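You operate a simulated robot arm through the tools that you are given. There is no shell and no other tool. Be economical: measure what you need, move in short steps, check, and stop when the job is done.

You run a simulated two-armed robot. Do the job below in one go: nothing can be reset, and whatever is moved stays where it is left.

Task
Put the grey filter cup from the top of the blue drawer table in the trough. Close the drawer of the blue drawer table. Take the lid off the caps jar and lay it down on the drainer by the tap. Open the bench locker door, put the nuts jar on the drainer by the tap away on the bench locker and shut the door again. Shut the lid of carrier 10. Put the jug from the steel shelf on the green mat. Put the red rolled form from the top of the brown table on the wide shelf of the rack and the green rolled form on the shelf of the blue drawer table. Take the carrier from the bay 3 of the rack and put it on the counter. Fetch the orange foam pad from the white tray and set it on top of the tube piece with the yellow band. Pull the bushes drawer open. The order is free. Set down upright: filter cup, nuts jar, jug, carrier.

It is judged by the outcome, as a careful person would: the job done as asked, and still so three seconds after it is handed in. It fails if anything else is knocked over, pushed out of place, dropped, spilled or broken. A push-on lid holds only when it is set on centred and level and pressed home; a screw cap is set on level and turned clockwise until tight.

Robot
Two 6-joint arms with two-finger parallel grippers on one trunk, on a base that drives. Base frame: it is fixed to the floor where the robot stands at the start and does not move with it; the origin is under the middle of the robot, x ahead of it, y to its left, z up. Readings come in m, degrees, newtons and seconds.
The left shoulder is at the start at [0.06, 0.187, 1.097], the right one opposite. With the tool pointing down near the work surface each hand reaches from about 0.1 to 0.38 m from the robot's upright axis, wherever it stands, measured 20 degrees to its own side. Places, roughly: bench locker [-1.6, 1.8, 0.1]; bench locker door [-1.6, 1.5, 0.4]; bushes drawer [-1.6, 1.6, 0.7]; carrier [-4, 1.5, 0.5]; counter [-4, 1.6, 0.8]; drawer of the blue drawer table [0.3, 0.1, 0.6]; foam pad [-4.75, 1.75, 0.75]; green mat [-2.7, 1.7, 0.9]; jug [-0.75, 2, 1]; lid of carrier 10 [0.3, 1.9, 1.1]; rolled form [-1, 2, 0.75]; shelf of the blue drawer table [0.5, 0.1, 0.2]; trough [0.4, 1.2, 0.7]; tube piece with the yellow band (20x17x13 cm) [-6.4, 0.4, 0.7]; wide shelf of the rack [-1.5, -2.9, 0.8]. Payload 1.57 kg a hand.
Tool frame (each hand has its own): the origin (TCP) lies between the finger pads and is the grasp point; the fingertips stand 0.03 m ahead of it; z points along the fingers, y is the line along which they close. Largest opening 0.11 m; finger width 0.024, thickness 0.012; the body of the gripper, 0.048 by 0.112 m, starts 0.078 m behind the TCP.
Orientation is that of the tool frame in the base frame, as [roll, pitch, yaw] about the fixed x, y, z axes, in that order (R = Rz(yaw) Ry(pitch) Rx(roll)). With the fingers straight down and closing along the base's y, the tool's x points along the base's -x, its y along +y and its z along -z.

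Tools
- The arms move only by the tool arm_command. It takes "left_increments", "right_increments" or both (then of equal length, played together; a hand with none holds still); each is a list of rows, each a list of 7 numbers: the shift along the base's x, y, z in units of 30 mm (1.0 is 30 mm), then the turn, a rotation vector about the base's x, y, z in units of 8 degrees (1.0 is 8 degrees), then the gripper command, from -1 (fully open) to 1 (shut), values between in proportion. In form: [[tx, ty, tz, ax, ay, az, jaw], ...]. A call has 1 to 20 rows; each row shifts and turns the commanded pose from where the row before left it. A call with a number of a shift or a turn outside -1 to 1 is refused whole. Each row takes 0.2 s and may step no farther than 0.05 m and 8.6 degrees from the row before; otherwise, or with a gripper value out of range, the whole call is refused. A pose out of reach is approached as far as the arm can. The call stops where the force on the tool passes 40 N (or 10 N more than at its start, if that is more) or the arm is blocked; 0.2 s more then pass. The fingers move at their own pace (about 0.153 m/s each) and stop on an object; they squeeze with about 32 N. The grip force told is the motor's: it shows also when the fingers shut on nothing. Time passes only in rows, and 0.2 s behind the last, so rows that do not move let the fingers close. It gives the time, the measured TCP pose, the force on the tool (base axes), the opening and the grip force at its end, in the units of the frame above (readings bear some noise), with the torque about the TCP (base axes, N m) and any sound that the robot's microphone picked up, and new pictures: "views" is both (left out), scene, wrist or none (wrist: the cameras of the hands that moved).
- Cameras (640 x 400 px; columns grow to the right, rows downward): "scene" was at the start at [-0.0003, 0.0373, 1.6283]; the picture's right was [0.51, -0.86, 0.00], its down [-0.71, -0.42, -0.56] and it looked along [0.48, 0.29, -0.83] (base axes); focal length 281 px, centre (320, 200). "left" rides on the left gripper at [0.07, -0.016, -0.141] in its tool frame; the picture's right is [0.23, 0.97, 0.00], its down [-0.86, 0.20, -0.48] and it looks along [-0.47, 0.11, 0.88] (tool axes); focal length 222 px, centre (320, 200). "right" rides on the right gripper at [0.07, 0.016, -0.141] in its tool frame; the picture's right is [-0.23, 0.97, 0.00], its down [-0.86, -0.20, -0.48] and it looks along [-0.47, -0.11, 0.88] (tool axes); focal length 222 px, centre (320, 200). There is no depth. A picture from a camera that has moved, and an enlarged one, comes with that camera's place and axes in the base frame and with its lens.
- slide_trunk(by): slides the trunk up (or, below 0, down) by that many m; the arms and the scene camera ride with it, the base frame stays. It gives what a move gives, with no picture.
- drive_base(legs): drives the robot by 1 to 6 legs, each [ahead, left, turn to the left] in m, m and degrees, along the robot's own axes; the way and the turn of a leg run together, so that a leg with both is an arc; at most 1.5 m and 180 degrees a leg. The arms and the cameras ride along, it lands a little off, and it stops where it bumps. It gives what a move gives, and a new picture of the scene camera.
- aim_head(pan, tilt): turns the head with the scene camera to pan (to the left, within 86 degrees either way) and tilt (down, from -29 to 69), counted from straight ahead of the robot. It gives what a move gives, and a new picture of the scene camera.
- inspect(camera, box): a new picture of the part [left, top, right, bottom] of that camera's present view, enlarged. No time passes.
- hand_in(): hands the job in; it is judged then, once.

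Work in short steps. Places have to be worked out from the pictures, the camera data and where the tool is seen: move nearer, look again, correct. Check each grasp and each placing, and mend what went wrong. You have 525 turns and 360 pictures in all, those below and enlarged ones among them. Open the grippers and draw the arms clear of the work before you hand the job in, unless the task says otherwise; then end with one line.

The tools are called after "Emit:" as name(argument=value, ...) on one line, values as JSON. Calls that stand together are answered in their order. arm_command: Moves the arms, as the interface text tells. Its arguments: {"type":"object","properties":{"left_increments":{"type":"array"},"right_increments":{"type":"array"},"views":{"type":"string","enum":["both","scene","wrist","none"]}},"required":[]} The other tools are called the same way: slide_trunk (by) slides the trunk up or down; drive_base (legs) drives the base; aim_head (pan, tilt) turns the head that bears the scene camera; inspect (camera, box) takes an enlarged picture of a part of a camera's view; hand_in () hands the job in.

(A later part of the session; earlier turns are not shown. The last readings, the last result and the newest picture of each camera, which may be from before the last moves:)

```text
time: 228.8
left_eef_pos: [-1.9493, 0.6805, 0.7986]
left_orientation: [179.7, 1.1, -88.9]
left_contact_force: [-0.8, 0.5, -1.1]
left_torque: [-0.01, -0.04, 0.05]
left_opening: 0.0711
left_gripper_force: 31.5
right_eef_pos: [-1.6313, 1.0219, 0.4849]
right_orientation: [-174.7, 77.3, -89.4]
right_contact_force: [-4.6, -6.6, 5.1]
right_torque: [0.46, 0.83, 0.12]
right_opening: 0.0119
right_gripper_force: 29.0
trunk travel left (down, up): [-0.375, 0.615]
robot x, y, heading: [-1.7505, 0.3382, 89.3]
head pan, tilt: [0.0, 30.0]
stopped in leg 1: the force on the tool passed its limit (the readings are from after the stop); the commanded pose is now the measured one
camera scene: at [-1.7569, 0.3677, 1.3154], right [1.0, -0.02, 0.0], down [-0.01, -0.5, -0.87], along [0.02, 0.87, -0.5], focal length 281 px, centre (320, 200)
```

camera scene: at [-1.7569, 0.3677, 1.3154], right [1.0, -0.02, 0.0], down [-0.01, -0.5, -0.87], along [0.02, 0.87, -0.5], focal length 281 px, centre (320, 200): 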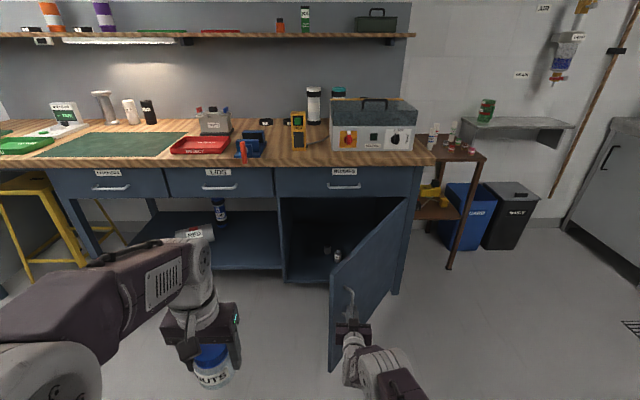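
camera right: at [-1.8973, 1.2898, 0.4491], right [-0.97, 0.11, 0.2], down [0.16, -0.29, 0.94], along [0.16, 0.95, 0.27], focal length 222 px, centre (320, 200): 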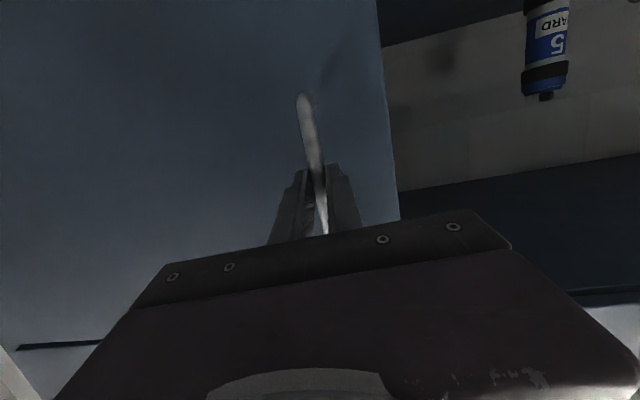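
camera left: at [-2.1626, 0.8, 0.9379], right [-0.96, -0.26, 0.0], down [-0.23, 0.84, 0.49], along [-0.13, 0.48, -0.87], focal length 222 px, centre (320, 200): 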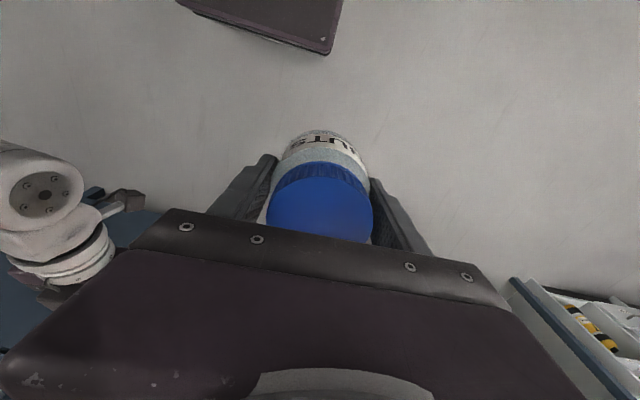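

Door is ~54° open. Release, back off, swing the right hand inside the door edge and push it wider with the base.

Emit:
arm_command(right_increments=[[0, 0, 0, 0, 0, 0, -0.7], [0, 0, 0, 0, 0, 0, -0.7]], views="none")

Emit:
drive_base(legs=[[-0.12, 0, 0], [0, 0.2, 0], [0.3, 0, 0], [0, -0.28, 0]])

```text
time: 229.4
left_eef_pos: [-1.9489, 0.6817, 0.7975]
left_orientation: [179.6, 1.1, -88.8]
left_contact_force: [0.6, -0.7, -1.7]
left_torque: [-0.04, -0.03, 0.0]
left_opening: 0.0711
left_gripper_force: 31.9
right_eef_pos: [-1.6291, 1.0205, 0.4832]
right_orientation: [-174.7, 77.1, -89.1]
right_contact_force: [-0.3, 0.0, -0.7]
right_torque: [0.0, 0.03, -0.02]
right_opening: 0.0936
right_gripper_force: 0.0
trunk travel left (down, up): [-0.375, 0.615]
robot x, y, heading: [-1.7535, 0.3386, 88.9]
head pan, tilt: [0.0, 30.0]
```

```text
time: 230.1
left_eef_pos: [-1.9486, 0.6812, 0.7986]
left_orientation: [179.7, 1.0, -88.9]
left_contact_force: [0.3, -0.6, -0.5]
left_torque: [-0.01, 0.0, 0.0]
left_opening: 0.0712
left_gripper_force: 32.2
right_eef_pos: [-1.6299, 1.0231, 0.4833]
right_orientation: [-174.7, 77.1, -89.3]
right_contact_force: [-0.5, -0.5, -0.5]
right_torque: [0.06, -0.03, 0.02]
right_opening: 0.0937
right_gripper_force: 0.0
trunk travel left (down, up): [-0.375, 0.615]
robot x, y, heading: [-1.755, 0.3386, 88.9]
head pan, tilt: [0.0, 30.0]
stopped in leg 1: the robot was blocked; the commanded pose is now the measured one
camera scene: at [-1.7559, 0.369, 1.3154], right [1.0, -0.02, 0.0], down [-0.01, -0.5, -0.87], along [0.01, 0.87, -0.5], focal length 281 px, centre (320, 200)
```

scene: 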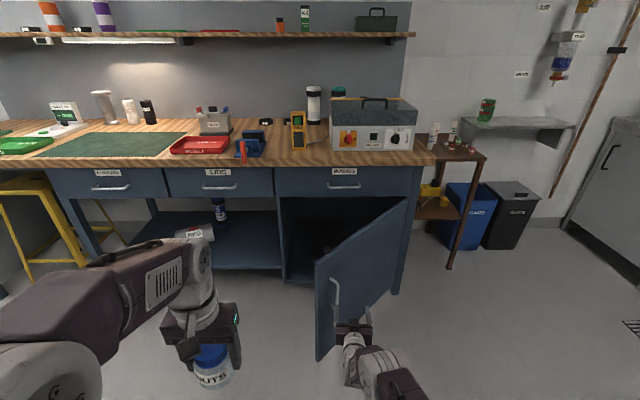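

Something behind blocks the base. I free the hand by raising it above the handle and retracting with less tilt; also check what is behind later.

Emit:
arm_command(right_increments=[[0, 0, 0.6, 0, 0, 0, -0.7], [0, 0, 0.8, 0, 0, 0, -0.7], [0, 0, 0.8, 0, 0, 0, -0.7], [0, 0, 0.8, 0, 0, 0, -0.7], [0, -0.5, 0.5, -1, 0, 0, -0.7], [0, -0.7, 0.5, -1, 0, 0, -0.7], [0, -0.8, 0.5, -1, 0, 0, -0.7], [0, -0.8, 0, -1, 0, 0, -0.7], [0, -0.8, 0, 0, 0, 0, -0.7]], views="scene")

```text
time: 232.1
left_eef_pos: [-1.9484, 0.6803, 0.7984]
left_orientation: [179.6, 1.0, -88.8]
left_contact_force: [0.1, 0.3, -1.9]
left_torque: [-0.02, 0.02, -0.03]
left_opening: 0.0713
left_gripper_force: 32.4
right_eef_pos: [-1.6325, 0.9282, 0.6151]
right_orientation: [-175.1, 45.0, -89.8]
right_contact_force: [-0.2, -0.6, -0.8]
right_torque: [0.02, 0.02, 0.02]
right_opening: 0.0936
right_gripper_force: 0.1
right hand out of reach, approached as far as the arm can: row 1, 2, 3
trunk travel left (down, up): [-0.375, 0.615]
robot x, y, heading: [-1.7543, 0.3377, 89.0]
head pan, tilt: [0.0, 30.0]
camera scene: at [-1.756, 0.3686, 1.3154], right [1.0, -0.02, 0.0], down [-0.01, -0.5, -0.87], along [0.01, 0.87, -0.5], focal length 281 px, centre (320, 200)
```

scene: 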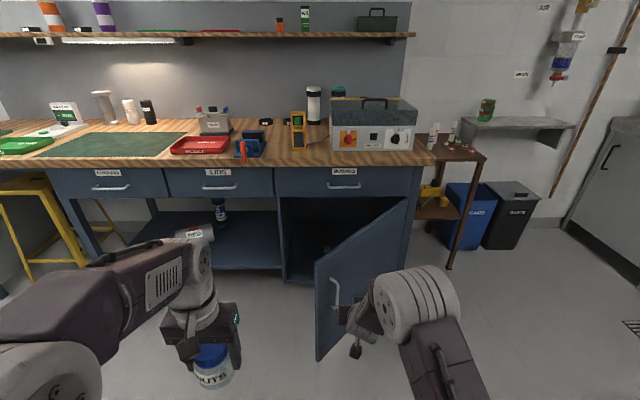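

Hand free. Door edge ≈(-1.75,1.075). Strafe left, forward, then right to push the door wider from inside.

Emit:
drive_base(legs=[[0, 0.26, 0], [0.26, 0, 0], [0, -0.33, 0]])

```text
time: 237.2
left_eef_pos: [-1.8713, 0.9334, 0.7979]
left_orientation: [179.6, 1.1, -88.6]
left_contact_force: [-0.2, 0.3, -0.8]
left_torque: [0.01, 0.02, -0.02]
left_opening: 0.0713
left_gripper_force: 31.7
right_eef_pos: [-1.5555, 1.1839, 0.6154]
right_orientation: [-175.0, 45.0, -89.6]
right_contact_force: [0.0, 0.5, -0.2]
right_torque: [-0.01, -0.01, 0.04]
right_opening: 0.0933
right_gripper_force: 0.1
trunk travel left (down, up): [-0.375, 0.615]
robot x, y, heading: [-1.6733, 0.5918, 89.4]
head pan, tilt: [0.0, 30.0]
camera scene: at [-1.676, 0.6234, 1.3154], right [1.0, -0.01, 0.0], down [-0.01, -0.5, -0.87], along [0.01, 0.87, -0.5], focal length 281 px, centre (320, 200)
```

scene: 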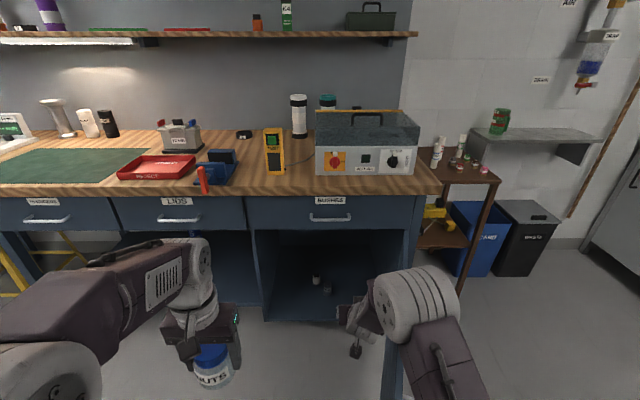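

The door is now about 90° open and the locker is accessible. I fold the right hand back and down-pointing, then lower the trunk for the jar.

Emit:
arm_command(right_increments=[[-0.3, -0.8, 0.3, -1, 0, 0, 1], [-0.3, -0.9, 0.3, -1, 0, 0, 1], [0, -0.9, 0.3, -1, 0, 0, 1], [0, -0.9, 0.3, -1, 0, 0, 1], [0, -0.9, 0.3, -1, 0, 0, 1], [0, -0.9, 0.5, -0.6, 0, 0, 1], [0, -0.9, 0.5, 0, 0, 0, 1], [0, -0.9, 0.5, 0, 0, 0, 1], [0, -0.9, 0.5, 0, 0, 0, 1]], left_increments=[[0.3, 0, 0, 0, 0, 0, 1], [0.3, 0, 0, 0, 0, 0, 1], [0.3, 0, 0, 0, 0, 0, 1], [0.3, 0, 0, 0, 0, 0, 1], [0.3, 0, 0, 0, 0, 0, 1], [0.3, 0, 0, 0, 0, 0, 1], [0.3, 0, 0, 0, 0, 0, 1], [0.3, 0, 0, 0, 0, 0, 1], [0.3, 0, 0, 0, 0, 0, 1]], views="none")

Emit:
slide_trunk(by=-0.3)

Emit:
aim_head(pan=0, tilt=35)

```text
time: 239.2
left_eef_pos: [-1.79, 0.9339, 0.7999]
left_orientation: [179.6, 1.0, -88.5]
left_contact_force: [-0.2, 0.7, -0.9]
left_torque: [0.02, -0.02, 0.01]
left_opening: 0.0716
left_gripper_force: 31.8
right_eef_pos: [-1.5623, 0.9096, 0.6679]
right_orientation: [-172.3, 3.0, -89.4]
right_contact_force: [-0.2, 0.0, 1.3]
right_torque: [0.03, -0.02, 0.0]
right_opening: 0.0002
right_gripper_force: 20.9
right hand out of reach, approached as far as the arm can: row 5, 6, 7, 8, 9
trunk travel left (down, up): [-0.375, 0.615]
robot x, y, heading: [-1.6738, 0.5915, 89.1]
head pan, tilt: [0.0, 30.0]
```

```text
time: 242.2
left_eef_pos: [-1.7911, 0.9341, 0.4989]
left_orientation: [179.6, 1.1, -88.7]
left_contact_force: [-0.2, -0.8, -0.1]
left_torque: [0.0, 0.0, 0.0]
left_opening: 0.0711
left_gripper_force: 32.5
right_eef_pos: [-1.5598, 0.9102, 0.3673]
right_orientation: [-172.3, 2.8, -89.3]
right_contact_force: [0.2, -0.3, 0.5]
right_torque: [0.04, -0.01, -0.03]
right_opening: 0.0001
right_gripper_force: 21.2
trunk travel left (down, up): [-0.075, 0.915]
robot x, y, heading: [-1.676, 0.593, 89.6]
head pan, tilt: [0.0, 30.0]
```

```text
time: 242.9
left_eef_pos: [-1.7912, 0.9339, 0.499]
left_orientation: [179.6, 1.1, -88.6]
left_contact_force: [-0.8, 0.4, -1.4]
left_torque: [-0.02, 0.0, -0.02]
left_opening: 0.0712
left_gripper_force: 32.1
right_eef_pos: [-1.5614, 0.9105, 0.3673]
right_orientation: [-172.2, 2.8, -89.3]
right_contact_force: [-0.8, 0.3, 1.1]
right_torque: [-0.04, 0.02, 0.03]
right_opening: 0.0002
right_gripper_force: 21.0
trunk travel left (down, up): [-0.075, 0.915]
robot x, y, heading: [-1.6765, 0.5928, 89.7]
head pan, tilt: [0.0, 35.0]
camera scene: at [-1.6769, 0.621, 1.0077], right [1.0, -0.01, 0.0], down [-0.01, -0.57, -0.82], along [0.01, 0.82, -0.57], focal length 281 px, centre (320, 200)
```

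scene: 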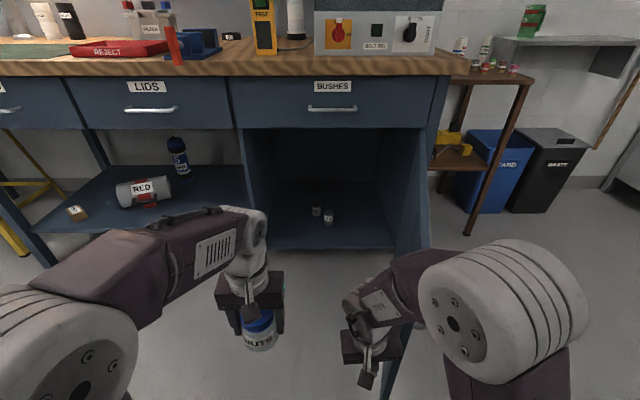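

Locker floor z≈0.154 and clear space left of the small items. Lower the jar and drive ahead 0.42.

Emit:
arm_command(left_increments=[[0, 0, -1, 0, 0, 0, 1], [0, 0, -1, 0, 0, 0, 1], [0, 0, -1, 0, 0, 0, 1], [0, 0, -1, 0, 0, 0, 1], [0, 0, -1, 0, 0, 0, 1], [0, 0, -1, 0, 0, 0, 1], [0, 0, -1, 0, 0, 0, 1], [0, 0, -0.7, 0, 0, 0, 1]], views="none")

Emit:
drive_base(legs=[[0.42, 0, 0]])

```text
time: 244.7
left_eef_pos: [-1.7904, 0.9338, 0.2669]
left_orientation: [179.6, 1.1, -88.6]
left_contact_force: [0.1, 0.0, -0.9]
left_torque: [0.01, 0.04, 0.02]
left_opening: 0.0714
left_gripper_force: 32.2
right_eef_pos: [-1.5608, 0.9099, 0.3669]
right_orientation: [-172.2, 2.9, -89.3]
right_contact_force: [0.4, -1.4, -0.2]
right_torque: [0.02, -0.02, -0.02]
right_opening: 0.0001
right_gripper_force: 21.2
trunk travel left (down, up): [-0.075, 0.915]
robot x, y, heading: [-1.6734, 0.5941, 89.6]
head pan, tilt: [0.0, 35.0]
```

```text
time: 246.3
left_eef_pos: [-1.741, 1.0753, 0.2675]
left_orientation: [179.6, 1.0, -97.7]
left_contact_force: [0.2, 0.8, -1.0]
left_torque: [-0.04, 0.01, 0.0]
left_opening: 0.071
left_gripper_force: 32.2
right_eef_pos: [-1.5172, 1.0163, 0.3663]
right_orientation: [-172.3, 2.8, -98.4]
right_contact_force: [0.6, 0.0, -0.6]
right_torque: [0.02, 0.01, 0.0]
right_opening: 0.0003
right_gripper_force: 21.3
trunk travel left (down, up): [-0.075, 0.915]
robot x, y, heading: [-1.6815, 0.7202, 80.4]
head pan, tilt: [0.0, 35.0]
stopped in leg 1: the robot was blocked; the commanded pose is now the measured one
camera scene: at [-1.6776, 0.7485, 1.0076], right [0.99, -0.17, 0.0], down [-0.1, -0.57, -0.82], along [0.14, 0.81, -0.57], focal length 281 px, centre (320, 200)
```

scene: 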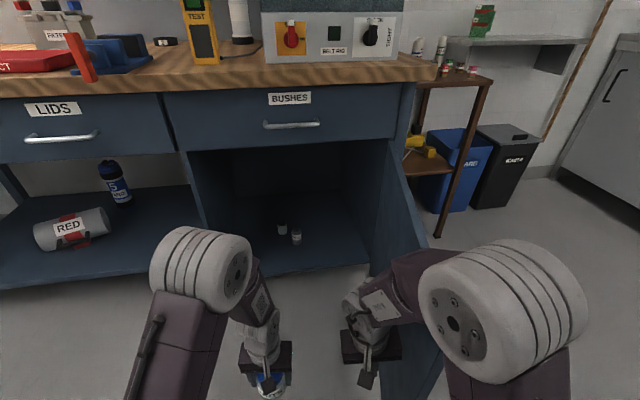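

The base touched the door edge. Back off, straighten, shift left 0.14, and go again.

Emit:
drive_base(legs=[[-0.08, 0, 0], [0, 0, 9.5], [0, 0.15, 0], [0.36, 0, 0]])

```text
time: 251.0
left_eef_pos: [-1.96, 1.3457, 0.2667]
left_orientation: [179.6, 1.0, -88.4]
left_contact_force: [-0.1, 0.0, -0.6]
left_torque: [0.02, 0.01, 0.03]
left_opening: 0.0712
left_gripper_force: 32.1
right_eef_pos: [-1.7302, 1.323, 0.3673]
right_orientation: [-172.4, 2.8, -89.1]
right_contact_force: [-0.5, -0.3, 0.2]
right_torque: [0.0, -0.01, -0.02]
right_opening: 0.0
right_gripper_force: 21.4
trunk travel left (down, up): [-0.075, 0.915]
robot x, y, heading: [-1.8457, 1.003, 89.9]
head pan, tilt: [0.0, 35.0]
camera scene: at [-1.8449, 1.0336, 1.0076], right [1.0, -0.01, 0.0], down [0.0, -0.57, -0.82], along [0.01, 0.82, -0.57], focal length 281 px, centre (320, 200)
```

scene: 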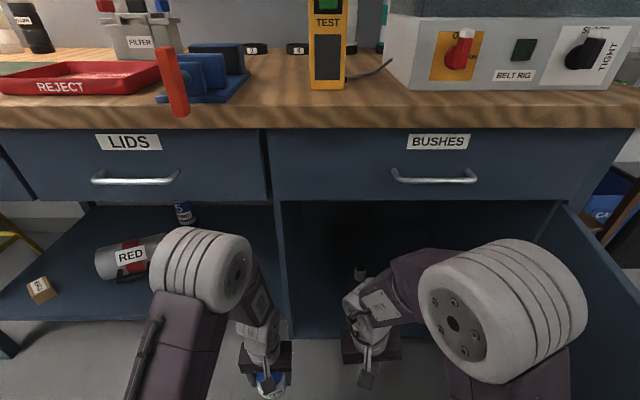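

Move the right hand aside (+x), the jar to x≈-1.80, then into the locker.

Emit:
arm_command(right_increments=[[1, -0.3, 0, 0, 0, 0, 1], [1, -0.3, 0, 0, 0, 0, 1], [1, -0.3, 0, 0, 0, 0, 1], [1, 0, 0, 0, 0, 0, 1], [1, 0, 0, 0, 0, 0, 1], [0.5, 0, 0, 0, 0, 0, 1], [0, 0, 0, 0, 0, 0, 1], [0, 0, 0, 0, 0, 0, 1], [0, 0, 0, 0, 0, 0, 1], [0, 0, 0, 0, 0, 0, 1], [0, 0, 0, 0, 0, 0, 1], [0, 0, 0, 0, 0, 0, 1]], left_increments=[[0.5, 0, 0, 0, 0, 0, 1], [0.8, 0, 0, 0, 0, 0, 1], [1, 0, 0, 0, 0, 0, 1], [1, 0, 0, 0, 0, 0, 1], [1, 0, 0, 0, 0, 0, 1], [1, 0, 0, 0, 0, 0, 1], [0, 0.8, 0, 0, 0, 0, 1], [0, 0.9, 0, 0, 0, 0, 1], [0, 0.9, 0, 0, 0, 0, 1], [0, 0.9, 0, 0, 0, 0, 1], [0, 0.9, 0, 0, 0, 0, 1], [0, 0.9, 0, 0, 0, 0, 1]], views="both")

```text
time: 253.6
left_eef_pos: [-1.7999, 1.505, 0.2678]
left_orientation: [179.6, 1.1, -88.2]
left_contact_force: [-0.3, -0.5, -0.1]
left_torque: [-0.03, 0.0, 0.0]
left_opening: 0.071
left_gripper_force: 32.3
right_eef_pos: [-1.5724, 1.2965, 0.3582]
right_orientation: [-171.8, 2.9, -89.2]
right_contact_force: [0.4, -0.3, 0.3]
right_torque: [0.02, -0.01, -0.02]
right_opening: 0.0002
right_gripper_force: 21.2
right hand out of reach, approached as far as the arm can: row 6
trunk travel left (down, up): [-0.075, 0.915]
robot x, y, heading: [-1.8439, 1.0072, 89.4]
head pan, tilt: [0.0, 35.0]
camera scene: at [-1.8447, 1.0336, 1.0076], right [1.0, -0.01, 0.0], down [0.0, -0.57, -0.82], along [0.01, 0.82, -0.57], focal length 281 px, centre (320, 200)
camera right: at [-1.6066, 1.2194, 0.4931], right [-0.97, 0.22, -0.13], down [0.12, 0.83, 0.54], along [0.23, 0.51, -0.83], focal length 222 px, centre (320, 200)
camera left: at [-1.7801, 1.4326, 0.4086], right [-0.97, -0.26, 0.0], down [-0.22, 0.84, 0.49], along [-0.13, 0.48, -0.87], focal length 222 px, centre (320, 200)
```

scene: 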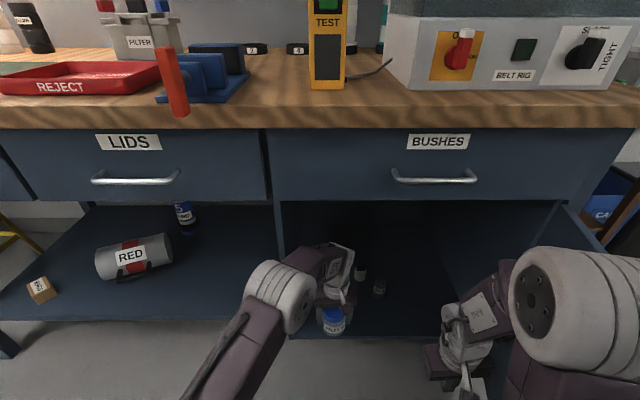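
right: 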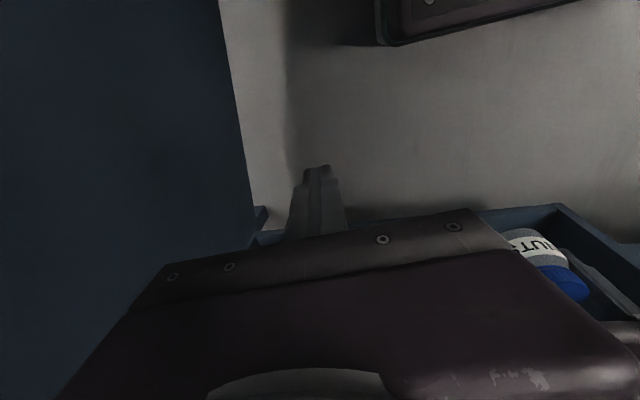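
left: 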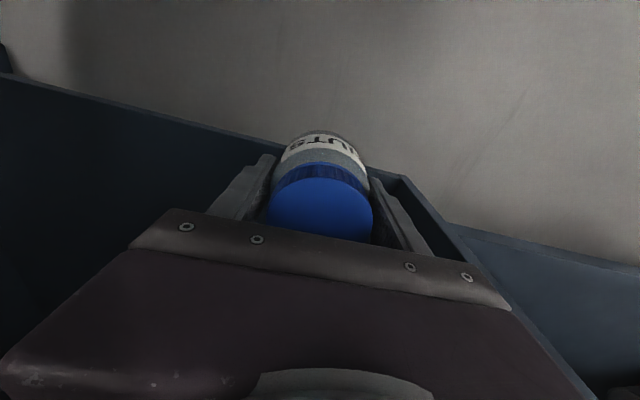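

Shift +3 cm in x away from the left wall and go in another 10 cm.

Emit:
arm_command(left_increments=[[0.5, 0.5, 0, 0, 0, 0, 1], [0.5, 0.6, 0, 0, 0, 0, 1], [0, 0.8, 0, 0, 0, 0, 1], [0, 0.8, 0, 0, 0, 0, 1], [0, 0.7, 0, 0, 0, 0, 1]], views="wrist")

```text
time: 254.8
left_eef_pos: [-1.7884, 1.552, 0.2706]
left_orientation: [179.6, 1.0, -88.3]
left_contact_force: [0.1, 0.0, -0.8]
left_torque: [0.0, 0.0, 0.0]
left_opening: 0.0712
left_gripper_force: 31.8
left hand out of reach, approached as far as the arm can: row 3, 4, 5
right_eef_pos: [-1.5716, 1.297, 0.3591]
right_orientation: [-171.8, 2.9, -89.2]
right_contact_force: [0.0, 0.0, -0.4]
right_torque: [0.0, -0.03, -0.02]
right_opening: 0.0
right_gripper_force: 21.1
trunk travel left (down, up): [-0.075, 0.915]
robot x, y, heading: [-1.8448, 1.0021, 89.6]
head pan, tilt: [0.0, 35.0]
camera left: at [-1.7679, 1.4797, 0.4107], right [-0.97, -0.26, 0.0], down [-0.22, 0.84, 0.49], along [-0.13, 0.48, -0.87], focal length 222 px, centre (320, 200)
```

left: 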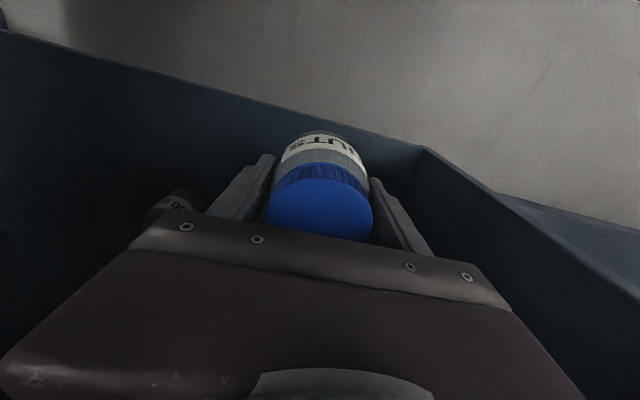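

Drive ahead 0.07 to bring the jar fully in.

Emit:
drive_base(legs=[[0.07, 0, 0]])

Emit:
arm_command(left_increments=[[0, 0, -0.7, 0, 0, 0, 1], [0, 0, -0.5, 0, 0, 0, 1], [0, 0, -0.3, 0, 0, 0, 1], [0, 0, -0.3, 0, 0, 0, 1], [0, 0, -0.2, 0, 0, 0, 1], [0, 0, -0.2, 0, 0, 0, 1], [0, 0, -0.2, 0, 0, 0, 1], [0, 0, -0.2, 0, 0, 0, 1]], views="none")

```text
time: 255.8
left_eef_pos: [-1.7875, 1.6211, 0.2709]
left_orientation: [179.6, 1.0, -88.4]
left_contact_force: [-0.6, -0.5, -0.8]
left_torque: [0.0, 0.0, 0.0]
left_opening: 0.0712
left_gripper_force: 32.0
right_eef_pos: [-1.5707, 1.3656, 0.3593]
right_orientation: [-171.8, 2.9, -89.2]
right_contact_force: [-0.3, -0.2, 0.4]
right_torque: [-0.04, 0.01, 0.0]
right_opening: 0.0001
right_gripper_force: 21.3
trunk travel left (down, up): [-0.075, 0.915]
robot x, y, heading: [-1.842, 1.076, 89.7]
head pan, tilt: [0.0, 35.0]
camera scene: at [-1.8443, 1.103, 1.0076], right [1.0, -0.01, 0.0], down [0.0, -0.57, -0.82], along [0.01, 0.82, -0.57], focal length 281 px, centre (320, 200)
```

scene: 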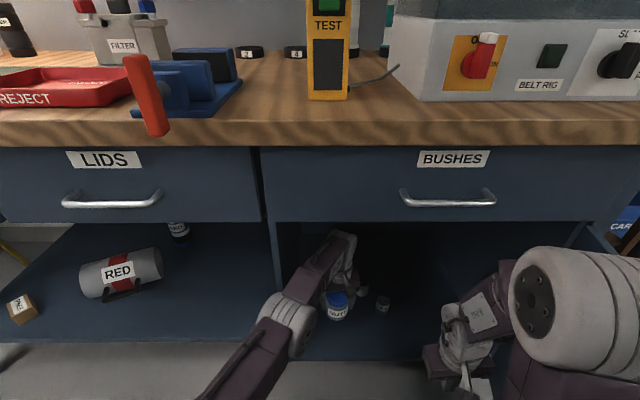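

```text
time: 257.6
left_eef_pos: [-1.7913, 1.612, 0.1949]
left_orientation: [179.6, 1.0, -88.4]
left_contact_force: [0.4, -1.1, -1.8]
left_torque: [0.01, -0.03, -0.02]
left_opening: 0.0712
left_gripper_force: 31.8
left hand out of reach, approached as far as the arm can: row 2, 5, 8
right_eef_pos: [-1.571, 1.3644, 0.3588]
right_orientation: [-171.8, 3.0, -89.2]
right_contact_force: [1.4, 0.5, -1.2]
right_torque: [0.02, 0.03, 0.03]
right_opening: 0.0
right_gripper_force: 22.2
trunk travel left (down, up): [-0.075, 0.915]
robot x, y, heading: [-1.8442, 1.0741, 89.6]
head pan, tilt: [0.0, 35.0]
```

No contact yet; continue down slowly.

Emit:
arm_command(left_increments=[[0, -0.3, -0.2, 0, 0, 0, 1], [0, -0.2, -0.2, 0, 0, 0, 1], [0, 0, -0.2, 0, 0, 0, 1], [0, 0, -0.2, 0, 0, 0, 1], [0, 0, -0.2, 0, 0, 0, 1], [0, 0, -0.2, 0, 0, 0, 1]], views="wrist")

```text
time: 259.0
left_eef_pos: [-1.7882, 1.6039, 0.1619]
left_orientation: [179.9, 1.7, -88.3]
left_contact_force: [6.2, 8.2, 27.3]
left_torque: [0.2, -0.05, -0.2]
left_opening: 0.0715
left_gripper_force: 31.5
left hand out of reach, approached as far as the arm can: row 1, 2
right_eef_pos: [-1.5714, 1.3647, 0.3609]
right_orientation: [-171.7, 3.1, -89.2]
right_contact_force: [0.1, -0.8, 0.8]
right_torque: [0.03, -0.02, -0.01]
right_opening: 0.0002
right_gripper_force: 21.4
trunk travel left (down, up): [-0.075, 0.915]
robot x, y, heading: [-1.8457, 1.0757, 89.6]
head pan, tilt: [0.0, 35.0]
camera left: at [-1.7689, 1.5295, 0.3016], right [-0.97, -0.25, -0.01], down [-0.22, 0.83, 0.5], along [-0.12, 0.49, -0.86], focal length 222 px, centre (320, 200)
```

left: 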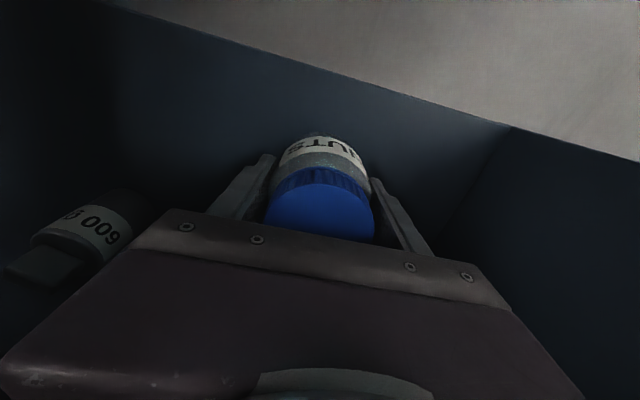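

Jar on the locker floor. Open, rise, and back out.

Emit:
arm_command(left_increments=[[0, 0, 0.15, 0, 0, 0, 1], [0, 0, 0, 0, 0, 0, -0.8], [0, 0, 0, 0, 0, 0, -0.8], [0, 0, 0.7, 0, 0, 0, -0.8], [0, 0, 1, 0, 0, 0, -0.8], [0, 0, 1, 0, 0, 0, -0.8], [0, 0, 1, 0, 0, 0, -0.8], [0, 0, 0.6, 0, 0, 0, -0.8]], views="wrist")

Emit:
drive_base(legs=[[-0.4, 0, 0]])

```text
time: 260.8
left_eef_pos: [-1.7834, 1.6146, 0.2898]
left_orientation: [179.5, 0.7, -88.4]
left_contact_force: [-1.1, -0.1, 0.3]
left_torque: [0.0, 0.02, 0.01]
left_opening: 0.0987
left_gripper_force: 0.0
left hand out of reach, approached as far as the arm can: row 5, 6, 7
right_eef_pos: [-1.5709, 1.3652, 0.3581]
right_orientation: [-171.8, 2.9, -89.2]
right_contact_force: [0.5, 0.9, -0.7]
right_torque: [0.0, -0.02, -0.01]
right_opening: 0.0002
right_gripper_force: 21.5
trunk travel left (down, up): [-0.075, 0.915]
robot x, y, heading: [-1.8402, 1.0751, 89.6]
head pan, tilt: [0.0, 35.0]
camera left: at [-1.7616, 1.5436, 0.4293], right [-0.97, -0.26, 0.0], down [-0.22, 0.84, 0.49], along [-0.13, 0.48, -0.87], focal length 222 px, centre (320, 200)
```

left: 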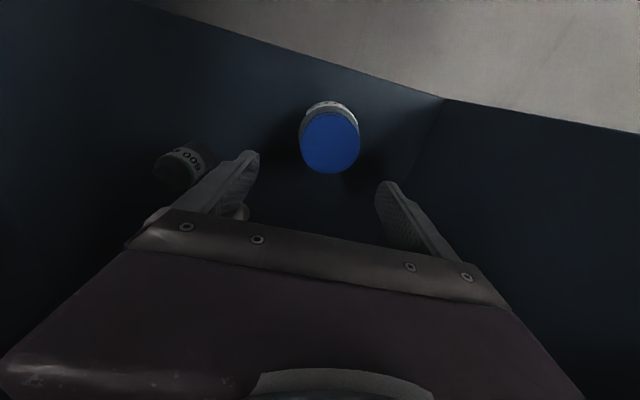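

```text
time: 263.3
left_eef_pos: [-1.7871, 1.2169, 0.2888]
left_orientation: [179.5, 1.0, -87.9]
left_contact_force: [0.5, 0.1, -1.2]
left_torque: [0.02, 0.01, -0.03]
left_opening: 0.0993
left_gripper_force: 0.2
right_eef_pos: [-1.5757, 0.9701, 0.3589]
right_orientation: [-171.8, 3.0, -88.8]
right_contact_force: [1.0, -0.9, -0.1]
right_torque: [-0.02, -0.01, -0.03]
right_opening: 0.0
right_gripper_force: 21.5
trunk travel left (down, up): [-0.075, 0.915]
robot x, y, heading: [-1.8443, 0.6755, 89.8]
head pan, tilt: [0.0, 35.0]
camera scene: at [-1.8458, 0.7045, 1.0076], right [1.0, 0.0, 0.0], down [0.0, -0.57, -0.82], along [0.0, 0.82, -0.57], focal length 281 px, centre (320, 200)
```

scene: 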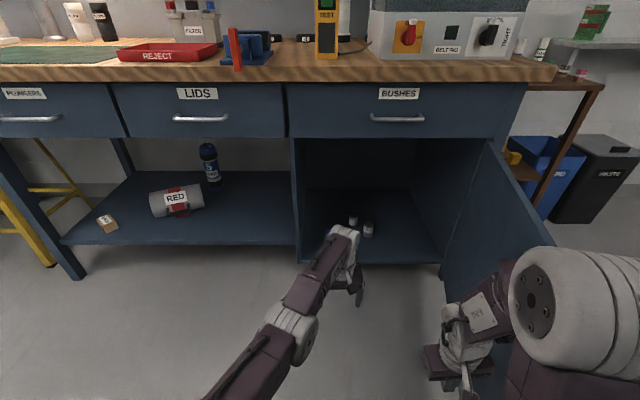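

The nuts jar stands inside. To close the door I'll go around to its outer side. First raise the trunk, fold the left hand back, then drive round to the right.

Emit:
slide_trunk(by=0.2)

Emit:
arm_command(left_increments=[[0, -1, 0, 0, 0, 0, 1], [0, -1, 0, 0, 0, 0, 1], [0, -1, 0, 0, 0, 0, 1], [-0.6, -1, 0, 0, 0, 0, 1], [-0.6, -1, 0, 0, 0, 0, 1], [-0.6, -1, 0, 0, 0, 0, 1], [-0.6, -1, 0, 0, 0, 0, 1], [-0.6, -0.5, 0, 0, 0, 0, 1]], views="none")

Emit:
drive_base(legs=[[-0.1, 0, 0], [0, -0.85, 0], [0.2, 0, 0]])

```text
time: 265.4
left_eef_pos: [-1.7875, 1.2176, 0.489]
left_orientation: [179.6, 0.9, -87.9]
left_contact_force: [0.3, 0.5, -1.0]
left_torque: [0.01, -0.03, 0.04]
left_opening: 0.0988
left_gripper_force: 0.1
right_eef_pos: [-1.5745, 0.9681, 0.559]
right_orientation: [-171.8, 2.9, -88.8]
right_contact_force: [0.0, 0.5, -1.6]
right_torque: [0.01, 0.01, 0.01]
right_opening: 0.0
right_gripper_force: 21.1
trunk travel left (down, up): [-0.275, 0.715]
robot x, y, heading: [-1.8433, 0.6749, 90.0]
head pan, tilt: [0.0, 35.0]
```

```text
time: 267.2
left_eef_pos: [-1.7607, 1.2023, 0.4872]
left_orientation: [179.4, 0.8, -87.8]
left_contact_force: [-0.1, -1.0, 0.9]
left_torque: [0.03, -0.02, -0.01]
left_opening: 0.0
left_gripper_force: 21.5
left hand out of reach, approached as far as the arm can: row 1, 2, 3, 4, 5, 6, 7, 8
right_eef_pos: [-1.5748, 0.9693, 0.5586]
right_orientation: [-171.8, 2.9, -88.9]
right_contact_force: [0.5, -0.6, -0.2]
right_torque: [-0.01, -0.03, -0.03]
right_opening: 0.0
right_gripper_force: 21.3
trunk travel left (down, up): [-0.275, 0.715]
robot x, y, heading: [-1.8445, 0.6746, 90.1]
head pan, tilt: [0.0, 35.0]
```

```text
time: 269.6
left_eef_pos: [-1.6391, 1.1, 0.4865]
left_orientation: [179.5, 0.9, -87.8]
left_contact_force: [0.6, 0.2, 0.5]
left_torque: [0.0, -0.02, 0.0]
left_opening: 0.0
left_gripper_force: 21.4
right_eef_pos: [-1.4552, 0.8621, 0.5576]
right_orientation: [-172.0, 1.7, -88.9]
right_contact_force: [-1.0, -4.8, -2.2]
right_torque: [0.36, -0.09, 0.05]
right_opening: 0.0001
right_gripper_force: 21.8
trunk travel left (down, up): [-0.275, 0.715]
robot x, y, heading: [-1.7217, 0.573, 90.2]
head pan, tilt: [0.0, 35.0]
stopped in leg 2: the robot was blocked; the commanded pose is now the measured one
camera scene: at [-1.7261, 0.6031, 1.2077], right [1.0, 0.0, 0.0], down [0.0, -0.57, -0.82], along [0.0, 0.82, -0.57], focal length 281 px, centre (320, 200)
```

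scene: 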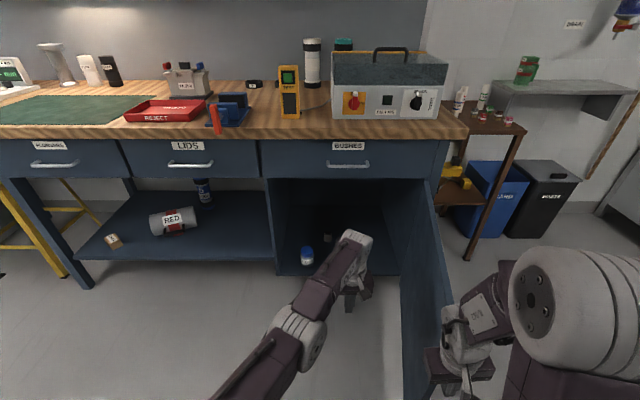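

The right arm met the door. Back up 0.2, then raise and retract the left hand.

Emit:
drive_base(legs=[[-0.2, 0, 0]])

Emit:
arm_command(left_increments=[[0, 0, 0.8, 0, 0, 0, 1], [0, 0, 0.8, 0, 0, 0, 1], [0, 0, 0.8, 0, 0, 0, 1], [0, 0, 0.8, 0, 0, 0, 1], [0, -0.8, 0.5, 0, 0, 0, 1], [0, -0.8, 0, 0, 0, 0, 1], [0, -0.8, 0, 0, 0, 0, 1], [0, -0.8, 0, 0, 0, 0, 1], [-0.5, -0.8, 0, 0, 0, 0, 1], [-0.5, -0.8, 0, 0, 0, 0, 1]], views="none")

```text
time: 271.2
left_eef_pos: [-1.6402, 0.9003, 0.4869]
left_orientation: [179.4, 0.9, -87.8]
left_contact_force: [-0.4, 0.1, 0.4]
left_torque: [0.03, 0.02, -0.01]
left_opening: 0.0001
left_gripper_force: 21.4
right_eef_pos: [-1.4555, 0.6607, 0.5567]
right_orientation: [-171.9, 1.9, -88.8]
right_contact_force: [0.1, -0.2, 0.3]
right_torque: [-0.02, 0.02, 0.05]
right_opening: 0.0
right_gripper_force: 21.0
trunk travel left (down, up): [-0.275, 0.715]
robot x, y, heading: [-1.723, 0.3729, 90.3]
head pan, tilt: [0.0, 35.0]
camera scene: at [-1.7253, 0.4021, 1.2077], right [1.0, 0.0, 0.0], down [0.0, -0.57, -0.82], along [0.0, 0.82, -0.57], focal length 281 px, centre (320, 200)
```

scene: 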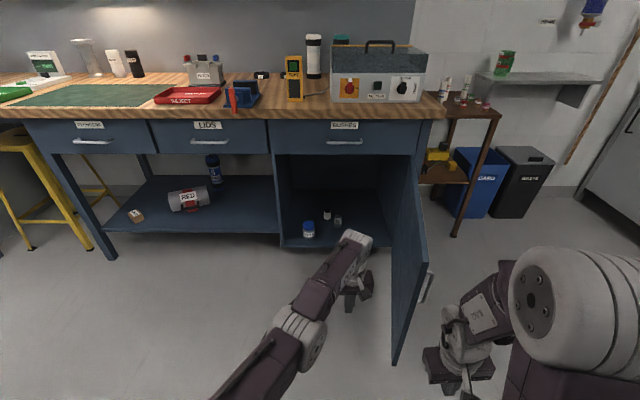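

```text
time: 273.4
left_eef_pos: [-1.6172, 0.8738, 0.6059]
left_orientation: [179.4, 0.7, -87.7]
left_contact_force: [-0.5, 0.7, 1.1]
left_torque: [0.03, -0.02, -0.04]
left_opening: 0.0002
left_gripper_force: 21.4
left hand out of reach, approached as far as the arm can: row 5, 6, 7, 8, 9, 10
right_eef_pos: [-1.4542, 0.6624, 0.5575]
right_orientation: [-171.9, 1.8, -88.8]
right_contact_force: [0.3, -0.6, 0.0]
right_torque: [0.0, 0.04, -0.01]
right_opening: 0.0001
right_gripper_force: 21.1
trunk travel left (down, up): [-0.275, 0.715]
robot x, y, heading: [-1.726, 0.3738, 90.0]
head pan, tilt: [0.0, 35.0]
```

Try to unfold the left arm: move outward (−x) and up first, then back.

Emit:
arm_command(left_increments=[[-1, 0, 0.3, 0, 0, 0, 1], [-1, 0, 0.3, 0, 0, 0, 1], [-1, 0, 0.3, 0, 0, 0, 1], [-1, 0, 0.3, 0, 0, 0, 1], [-1, 0, 0.3, 0, 0, 0, 1], [-1, 0, 0.3, 0, 0, 0, 1], [-1, -0.3, 0.3, 0, 0, 0, 1], [-1, -0.3, 0.3, 0, 0, 0, 1], [-1, -0.5, 0.3, 0, 0, 0, 1], [0, -1, 0, 0, 0, 0, 1], [0, -1, 0, 0, 0, 0, 1], [0, -1, 0, 0, 0, 0, 1]], views="scene")

```text
time: 276.0
left_eef_pos: [-1.8, 0.9259, 0.695]
left_orientation: [179.4, 0.6, -87.7]
left_contact_force: [-0.9, 1.2, -0.7]
left_torque: [-0.04, 0.03, -0.02]
left_opening: 0.0
left_gripper_force: 21.2
left hand out of reach, approached as far as the arm can: row 1, 2, 3, 4, 5, 6, 7, 8, 9, 10, 11, 12
right_eef_pos: [-1.4566, 0.6619, 0.5567]
right_orientation: [-171.9, 1.8, -88.7]
right_contact_force: [0.1, 0.2, 0.6]
right_torque: [-0.01, -0.01, 0.01]
right_opening: 0.0002
right_gripper_force: 21.3
trunk travel left (down, up): [-0.275, 0.715]
robot x, y, heading: [-1.7247, 0.3744, 90.0]
head pan, tilt: [0.0, 35.0]
camera scene: at [-1.7253, 0.4027, 1.2076], right [1.0, 0.0, 0.0], down [0.0, -0.57, -0.82], along [0.0, 0.82, -0.57], focal length 281 px, centre (320, 200)
```

scene: 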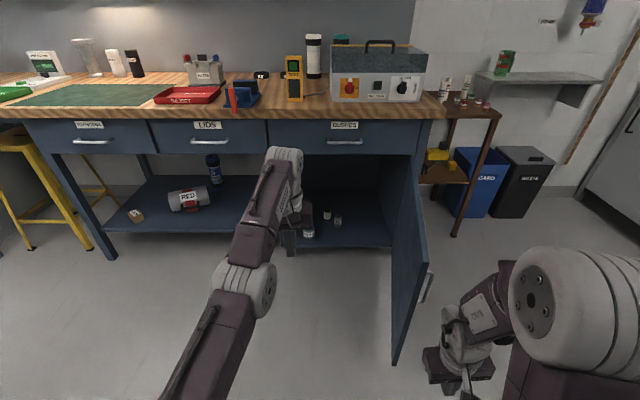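

The arm is fully stretched (wrist high). Lowering the hand shortens it; then retract.

Emit:
arm_command(left_increments=[[0, -0.3, -1, 0, 0, 0, 1], [0, -0.3, -1, 0, 0, 0, 1], [0, -0.3, -1, 0, 0, 0, 1], [0, -0.5, -1, 0, 0, 0, 1], [0, -0.5, -1, 0, 0, 0, 1], [0, -0.8, 0, 0, 0, 0, 1], [0, -0.8, 0, 0, 0, 0, 1], [0, -0.8, 0, 0, 0, 0, 1], [-0.5, -0.8, 0, 0, 0, 0, 1]], views="none")

```text
time: 278.0
left_eef_pos: [-1.7971, 0.9394, 0.6593]
left_orientation: [179.4, 0.7, -87.7]
left_contact_force: [-0.5, 0.2, 0.2]
left_torque: [0.03, -0.02, 0.04]
left_opening: 0.0002
left_gripper_force: 21.4
left hand out of reach, approached as far as the arm can: row 1, 2, 3, 4, 5, 6, 7, 8, 9
right_eef_pos: [-1.4551, 0.662, 0.5573]
right_orientation: [-171.9, 1.9, -88.8]
right_contact_force: [-0.3, 0.3, -0.1]
right_torque: [0.02, -0.02, 0.02]
right_opening: 0.0
right_gripper_force: 20.5
trunk travel left (down, up): [-0.275, 0.715]
robot x, y, heading: [-1.7239, 0.3722, 90.2]
head pan, tilt: [0.0, 35.0]
```

The elbow is locked straight; a tool rotation should break the singularity. Try tilting while pulling back.

Emit:
arm_command(left_increments=[[0, -1, -0.5, 1, 0, 0, 1], [0, -1, -0.5, 1, 0, 0, 1], [0, -1, -0.5, 1, 0, 0, 1], [0, -1, 0, 1, 0, 0, 1], [0, -1, 0, 0, 0, 0, 1], [0, -1, 0, 0, 0, 0, 1]], views="none")

```text
time: 279.4
left_eef_pos: [-1.7979, 0.9396, 0.6588]
left_orientation: [179.4, 0.7, -87.7]
left_contact_force: [-0.4, 0.0, 0.4]
left_torque: [0.0, -0.01, 0.01]
left_opening: 0.0
left_gripper_force: 21.2
left hand out of reach, approached as far as the arm can: row 1, 2, 3, 4, 5, 6
right_eef_pos: [-1.4566, 0.6618, 0.5572]
right_orientation: [-171.9, 1.8, -88.7]
right_contact_force: [-0.3, 0.0, -0.5]
right_torque: [0.01, 0.03, 0.01]
right_opening: 0.0
right_gripper_force: 21.0
trunk travel left (down, up): [-0.275, 0.715]
robot x, y, heading: [-1.7254, 0.3734, 90.3]
head pan, tilt: [0.0, 35.0]
```

Emit:
arm_command(left_increments=[[0, 0, 0, -1, 0, 0, 1], [0, 0, 0, -1, 0, 0, 1], [0, 0, 0, -1, 0, 0, 1]], views="none")

Emit:
arm_command(left_increments=[[0, -0.3, 0, 0, 0, 0, 1]], views="none")

Emit:
arm_command(left_increments=[[0, 0, -1, 0, 0, 0, 1], [0, 0, -1, 0, 0, 0, 1], [0, 0, -1, 0, 0, 0, 1]], views="none")

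```text
time: 280.2
left_eef_pos: [-1.8137, 0.8654, 0.6554]
left_orientation: [178.6, -19.4, -87.6]
left_contact_force: [0.1, 0.3, 0.9]
left_torque: [0.01, 0.03, 0.0]
left_opening: 0.0
left_gripper_force: 21.1
left hand out of reach, approached as far as the arm can: row 1, 2, 3
right_eef_pos: [-1.4549, 0.6604, 0.5581]
right_orientation: [-171.9, 1.9, -88.8]
right_contact_force: [0.3, -0.1, 1.2]
right_torque: [0.01, -0.02, 0.02]
right_opening: 0.0
right_gripper_force: 21.0
trunk travel left (down, up): [-0.275, 0.715]
robot x, y, heading: [-1.7275, 0.3743, 90.1]
head pan, tilt: [0.0, 35.0]
```

```text
time: 280.6
left_eef_pos: [-1.8137, 0.8551, 0.6543]
left_orientation: [178.6, -19.3, -87.6]
left_contact_force: [0.2, 0.7, 0.1]
left_torque: [0.0, -0.02, 0.03]
left_opening: 0.0
left_gripper_force: 21.8
right_eef_pos: [-1.4559, 0.6604, 0.5572]
right_orientation: [-172.0, 1.8, -88.8]
right_contact_force: [0.0, -0.2, -0.4]
right_torque: [0.03, -0.01, -0.01]
right_opening: 0.0
right_gripper_force: 20.9
trunk travel left (down, up): [-0.275, 0.715]
robot x, y, heading: [-1.725, 0.3742, 90.5]
head pan, tilt: [0.0, 35.0]
```

```text
time: 281.4
left_eef_pos: [-1.8122, 0.858, 0.5628]
left_orientation: [178.6, -19.3, -87.6]
left_contact_force: [0.1, -0.1, 1.3]
left_torque: [0.01, -0.02, -0.01]
left_opening: 0.0002
left_gripper_force: 21.6
right_eef_pos: [-1.4559, 0.6609, 0.5566]
right_orientation: [-172.0, 1.8, -88.8]
right_contact_force: [0.1, -0.5, 0.4]
right_torque: [-0.03, 0.05, -0.02]
right_opening: 0.0
right_gripper_force: 21.2
trunk travel left (down, up): [-0.275, 0.715]
robot x, y, heading: [-1.7242, 0.3713, 90.2]
head pan, tilt: [0.0, 35.0]
```

Unlocked. Now retract the left hand and restore its vertical orientation.

Emit:
arm_command(left_increments=[[-0.3, -0.8, 0.3, 0, 0, 0, 1], [-0.3, -0.8, 0.3, 0, 0, 0, 1], [-0.3, -0.8, 0.3, 0, 0, 0, 1], [-0.3, -0.5, 0.3, 1, 0, 0, 1], [-0.3, 0, 0.3, 1, 0, 0, 1], [-0.3, 0, 0.3, 0.5, 0, 0, 1]], views="none")

```text
time: 282.8
left_eef_pos: [-1.8665, 0.77, 0.6198]
left_orientation: [179.4, 0.7, -87.9]
left_contact_force: [0.0, 0.6, -0.3]
left_torque: [-0.02, -0.03, 0.03]
left_opening: 0.0
left_gripper_force: 21.1
right_eef_pos: [-1.4552, 0.6613, 0.5569]
right_orientation: [-171.9, 2.0, -88.8]
right_contact_force: [0.0, -0.7, 0.2]
right_torque: [0.01, 0.05, 0.03]
right_opening: 0.0
right_gripper_force: 21.6
trunk travel left (down, up): [-0.275, 0.715]
robot x, y, heading: [-1.7264, 0.3745, 90.4]
head pan, tilt: [0.0, 35.0]
```

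Left hand is folded. Lower it to z≈0.55 and go round to the outside of the door.

Emit:
arm_command(left_increments=[[0, 0, -0.8, 0, 0, 0, 1], [0, 0, -0.8, 0, 0, 0, 1], [0, 0, -0.8, 0, 0, 0, 1]], views="none")

Emit:
drive_base(legs=[[0, -0.79, 0], [0.24, 0, 0]])

```text
time: 283.6
left_eef_pos: [-1.8679, 0.7691, 0.5465]
left_orientation: [179.4, 0.7, -87.7]
left_contact_force: [-0.7, -0.5, -0.2]
left_torque: [0.02, 0.04, -0.02]
left_opening: 0.0001
left_gripper_force: 21.4
right_eef_pos: [-1.4551, 0.6609, 0.5576]
right_orientation: [-171.9, 1.8, -88.8]
right_contact_force: [-0.5, -0.2, 0.4]
right_torque: [-0.03, 0.0, 0.01]
right_opening: 0.0
right_gripper_force: 22.0
trunk travel left (down, up): [-0.275, 0.715]
robot x, y, heading: [-1.7257, 0.3788, 90.0]
head pan, tilt: [0.0, 35.0]
```

```text
time: 289.3
left_eef_pos: [-1.0703, 1.0156, 0.5462]
left_orientation: [179.4, 0.6, -87.2]
left_contact_force: [-0.5, 0.5, -0.1]
left_torque: [-0.02, -0.01, -0.01]
left_opening: 0.0
left_gripper_force: 20.9
right_eef_pos: [-0.6562, 0.9107, 0.5572]
right_orientation: [-171.9, 1.9, -88.3]
right_contact_force: [0.0, 0.7, 0.7]
right_torque: [-0.04, 0.0, -0.02]
right_opening: 0.0001
right_gripper_force: 21.5
trunk travel left (down, up): [-0.275, 0.715]
robot x, y, heading: [-0.9218, 0.6222, 90.7]
head pan, tilt: [0.0, 35.0]
camera scene: at [-0.9242, 0.6497, 1.2076], right [1.0, 0.01, 0.0], down [0.01, -0.57, -0.82], along [-0.01, 0.82, -0.57], focal length 281 px, centre (320, 200)
```

scene: 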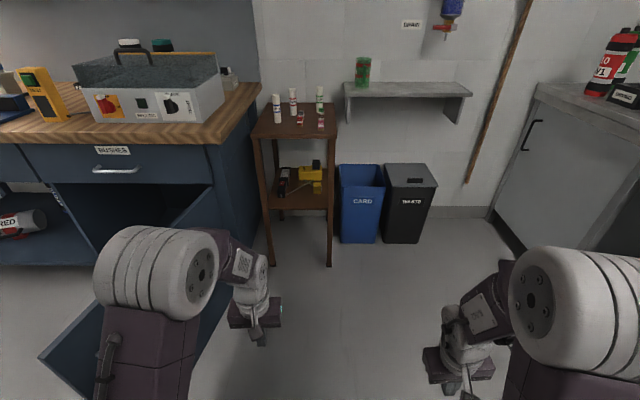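

The door edge is at ≈(-1.46,0.92). Sweep it shut with the left hand: strafe left, then along the arc.

Emit:
drive_base(legs=[[0, 0.37, 0], [0.06, 0.16, 0], [0.11, 0.13, 0]])

```text
time: 293.9
left_eef_pos: [-1.7426, 1.1796, 0.5473]
left_orientation: [179.5, 0.6, -87.4]
left_contact_force: [-0.1, 0.3, 0.2]
left_torque: [0.0, -0.01, -0.03]
left_opening: 0.0001
left_gripper_force: 21.6
right_eef_pos: [-1.3296, 1.0748, 0.5566]
right_orientation: [-171.9, 1.9, -88.4]
right_contact_force: [-0.2, -0.7, 0.8]
right_torque: [-0.02, 0.02, -0.03]
right_opening: 0.0001
right_gripper_force: 21.5
trunk travel left (down, up): [-0.275, 0.715]
robot x, y, heading: [-1.5955, 0.7868, 90.7]
head pan, tilt: [0.0, 35.0]
camera scene: at [-1.5974, 0.8138, 1.2076], right [1.0, 0.01, 0.0], down [0.01, -0.57, -0.82], along [-0.01, 0.82, -0.57], focal length 281 px, centre (320, 200)
```

scene: 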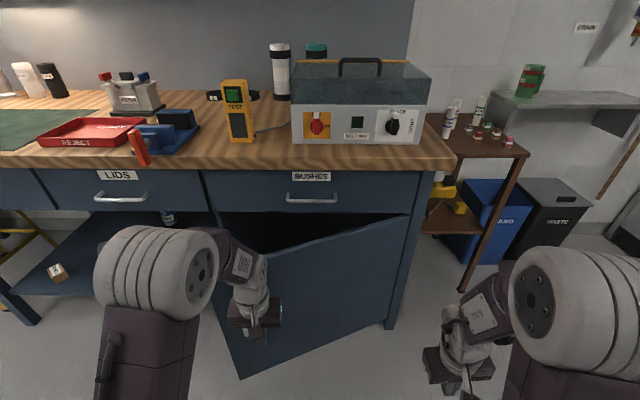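

Works well; continue to push it home.

Emit:
drive_base(legs=[[0.14, 0.08, 0], [0.12, 0.02, 0]])

```text
time: 296.1
left_eef_pos: [-1.845, 1.4346, 0.5462]
left_orientation: [179.3, 0.6, -87.4]
left_contact_force: [-1.3, 0.0, 0.1]
left_torque: [-0.02, 0.0, -0.02]
left_opening: 0.0
left_gripper_force: 21.6
right_eef_pos: [-1.4322, 1.3302, 0.5569]
right_orientation: [-171.9, 1.8, -88.5]
right_contact_force: [0.8, -0.3, -0.3]
right_torque: [-0.03, 0.0, 0.01]
right_opening: 0.0
right_gripper_force: 21.6
trunk travel left (down, up): [-0.275, 0.715]
robot x, y, heading: [-1.7007, 1.039, 90.4]
head pan, tilt: [0.0, 35.0]
camera scene: at [-1.7007, 1.0702, 1.2076], right [1.0, 0.01, 0.0], down [0.01, -0.57, -0.82], along [-0.01, 0.82, -0.57], focal length 281 px, centre (320, 200)
```

scene: 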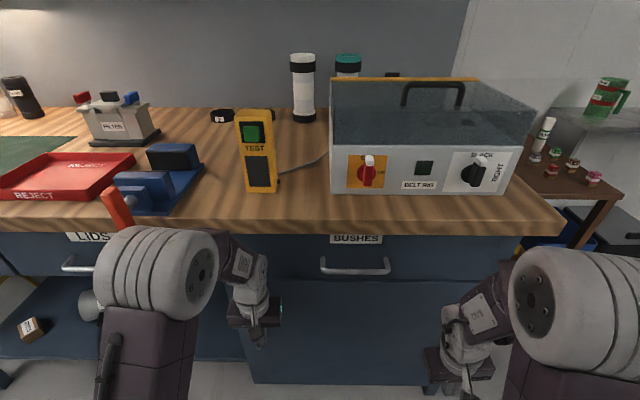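

Nearly shut; push the rest with the arm until firm contact.

Emit:
arm_command(left_increments=[[0.3, 0, 0, 0, 0, 0, 1], [0.3, 0.3, 0, 0, 0, 0, 1], [0.3, 0.3, 0, 0, 0, 0, 1], [0, 0.3, 0, 0, 0, 0, 1], [0, 0.3, 0, 0, 0, 0, 1], [0, 0.3, 0, 0, 0, 0, 1], [0, 0.3, 0, 0, 0, 0, 1], [0, 0.3, 0, 0, 0, 0, 1]], views="none")

```text
time: 297.4
left_eef_pos: [-1.8182, 1.4613, 0.5463]
left_orientation: [179.1, -0.5, -87.5]
left_contact_force: [-0.1, -20.7, 7.1]
left_torque: [2.66, -0.1, -0.28]
left_opening: 0.0
left_gripper_force: 21.5
right_eef_pos: [-1.4329, 1.329, 0.5583]
right_orientation: [-171.8, 2.0, -88.5]
right_contact_force: [1.1, -0.1, 0.2]
right_torque: [-0.02, 0.01, 0.02]
right_opening: 0.0001
right_gripper_force: 20.7
trunk travel left (down, up): [-0.275, 0.715]
robot x, y, heading: [-1.7015, 1.0392, 90.5]
head pan, tilt: [0.0, 35.0]
stopped in row 6 (left hand): the force on the tool passed its limit (the readings are from after the stop); the commanded pose is now the measured one
```

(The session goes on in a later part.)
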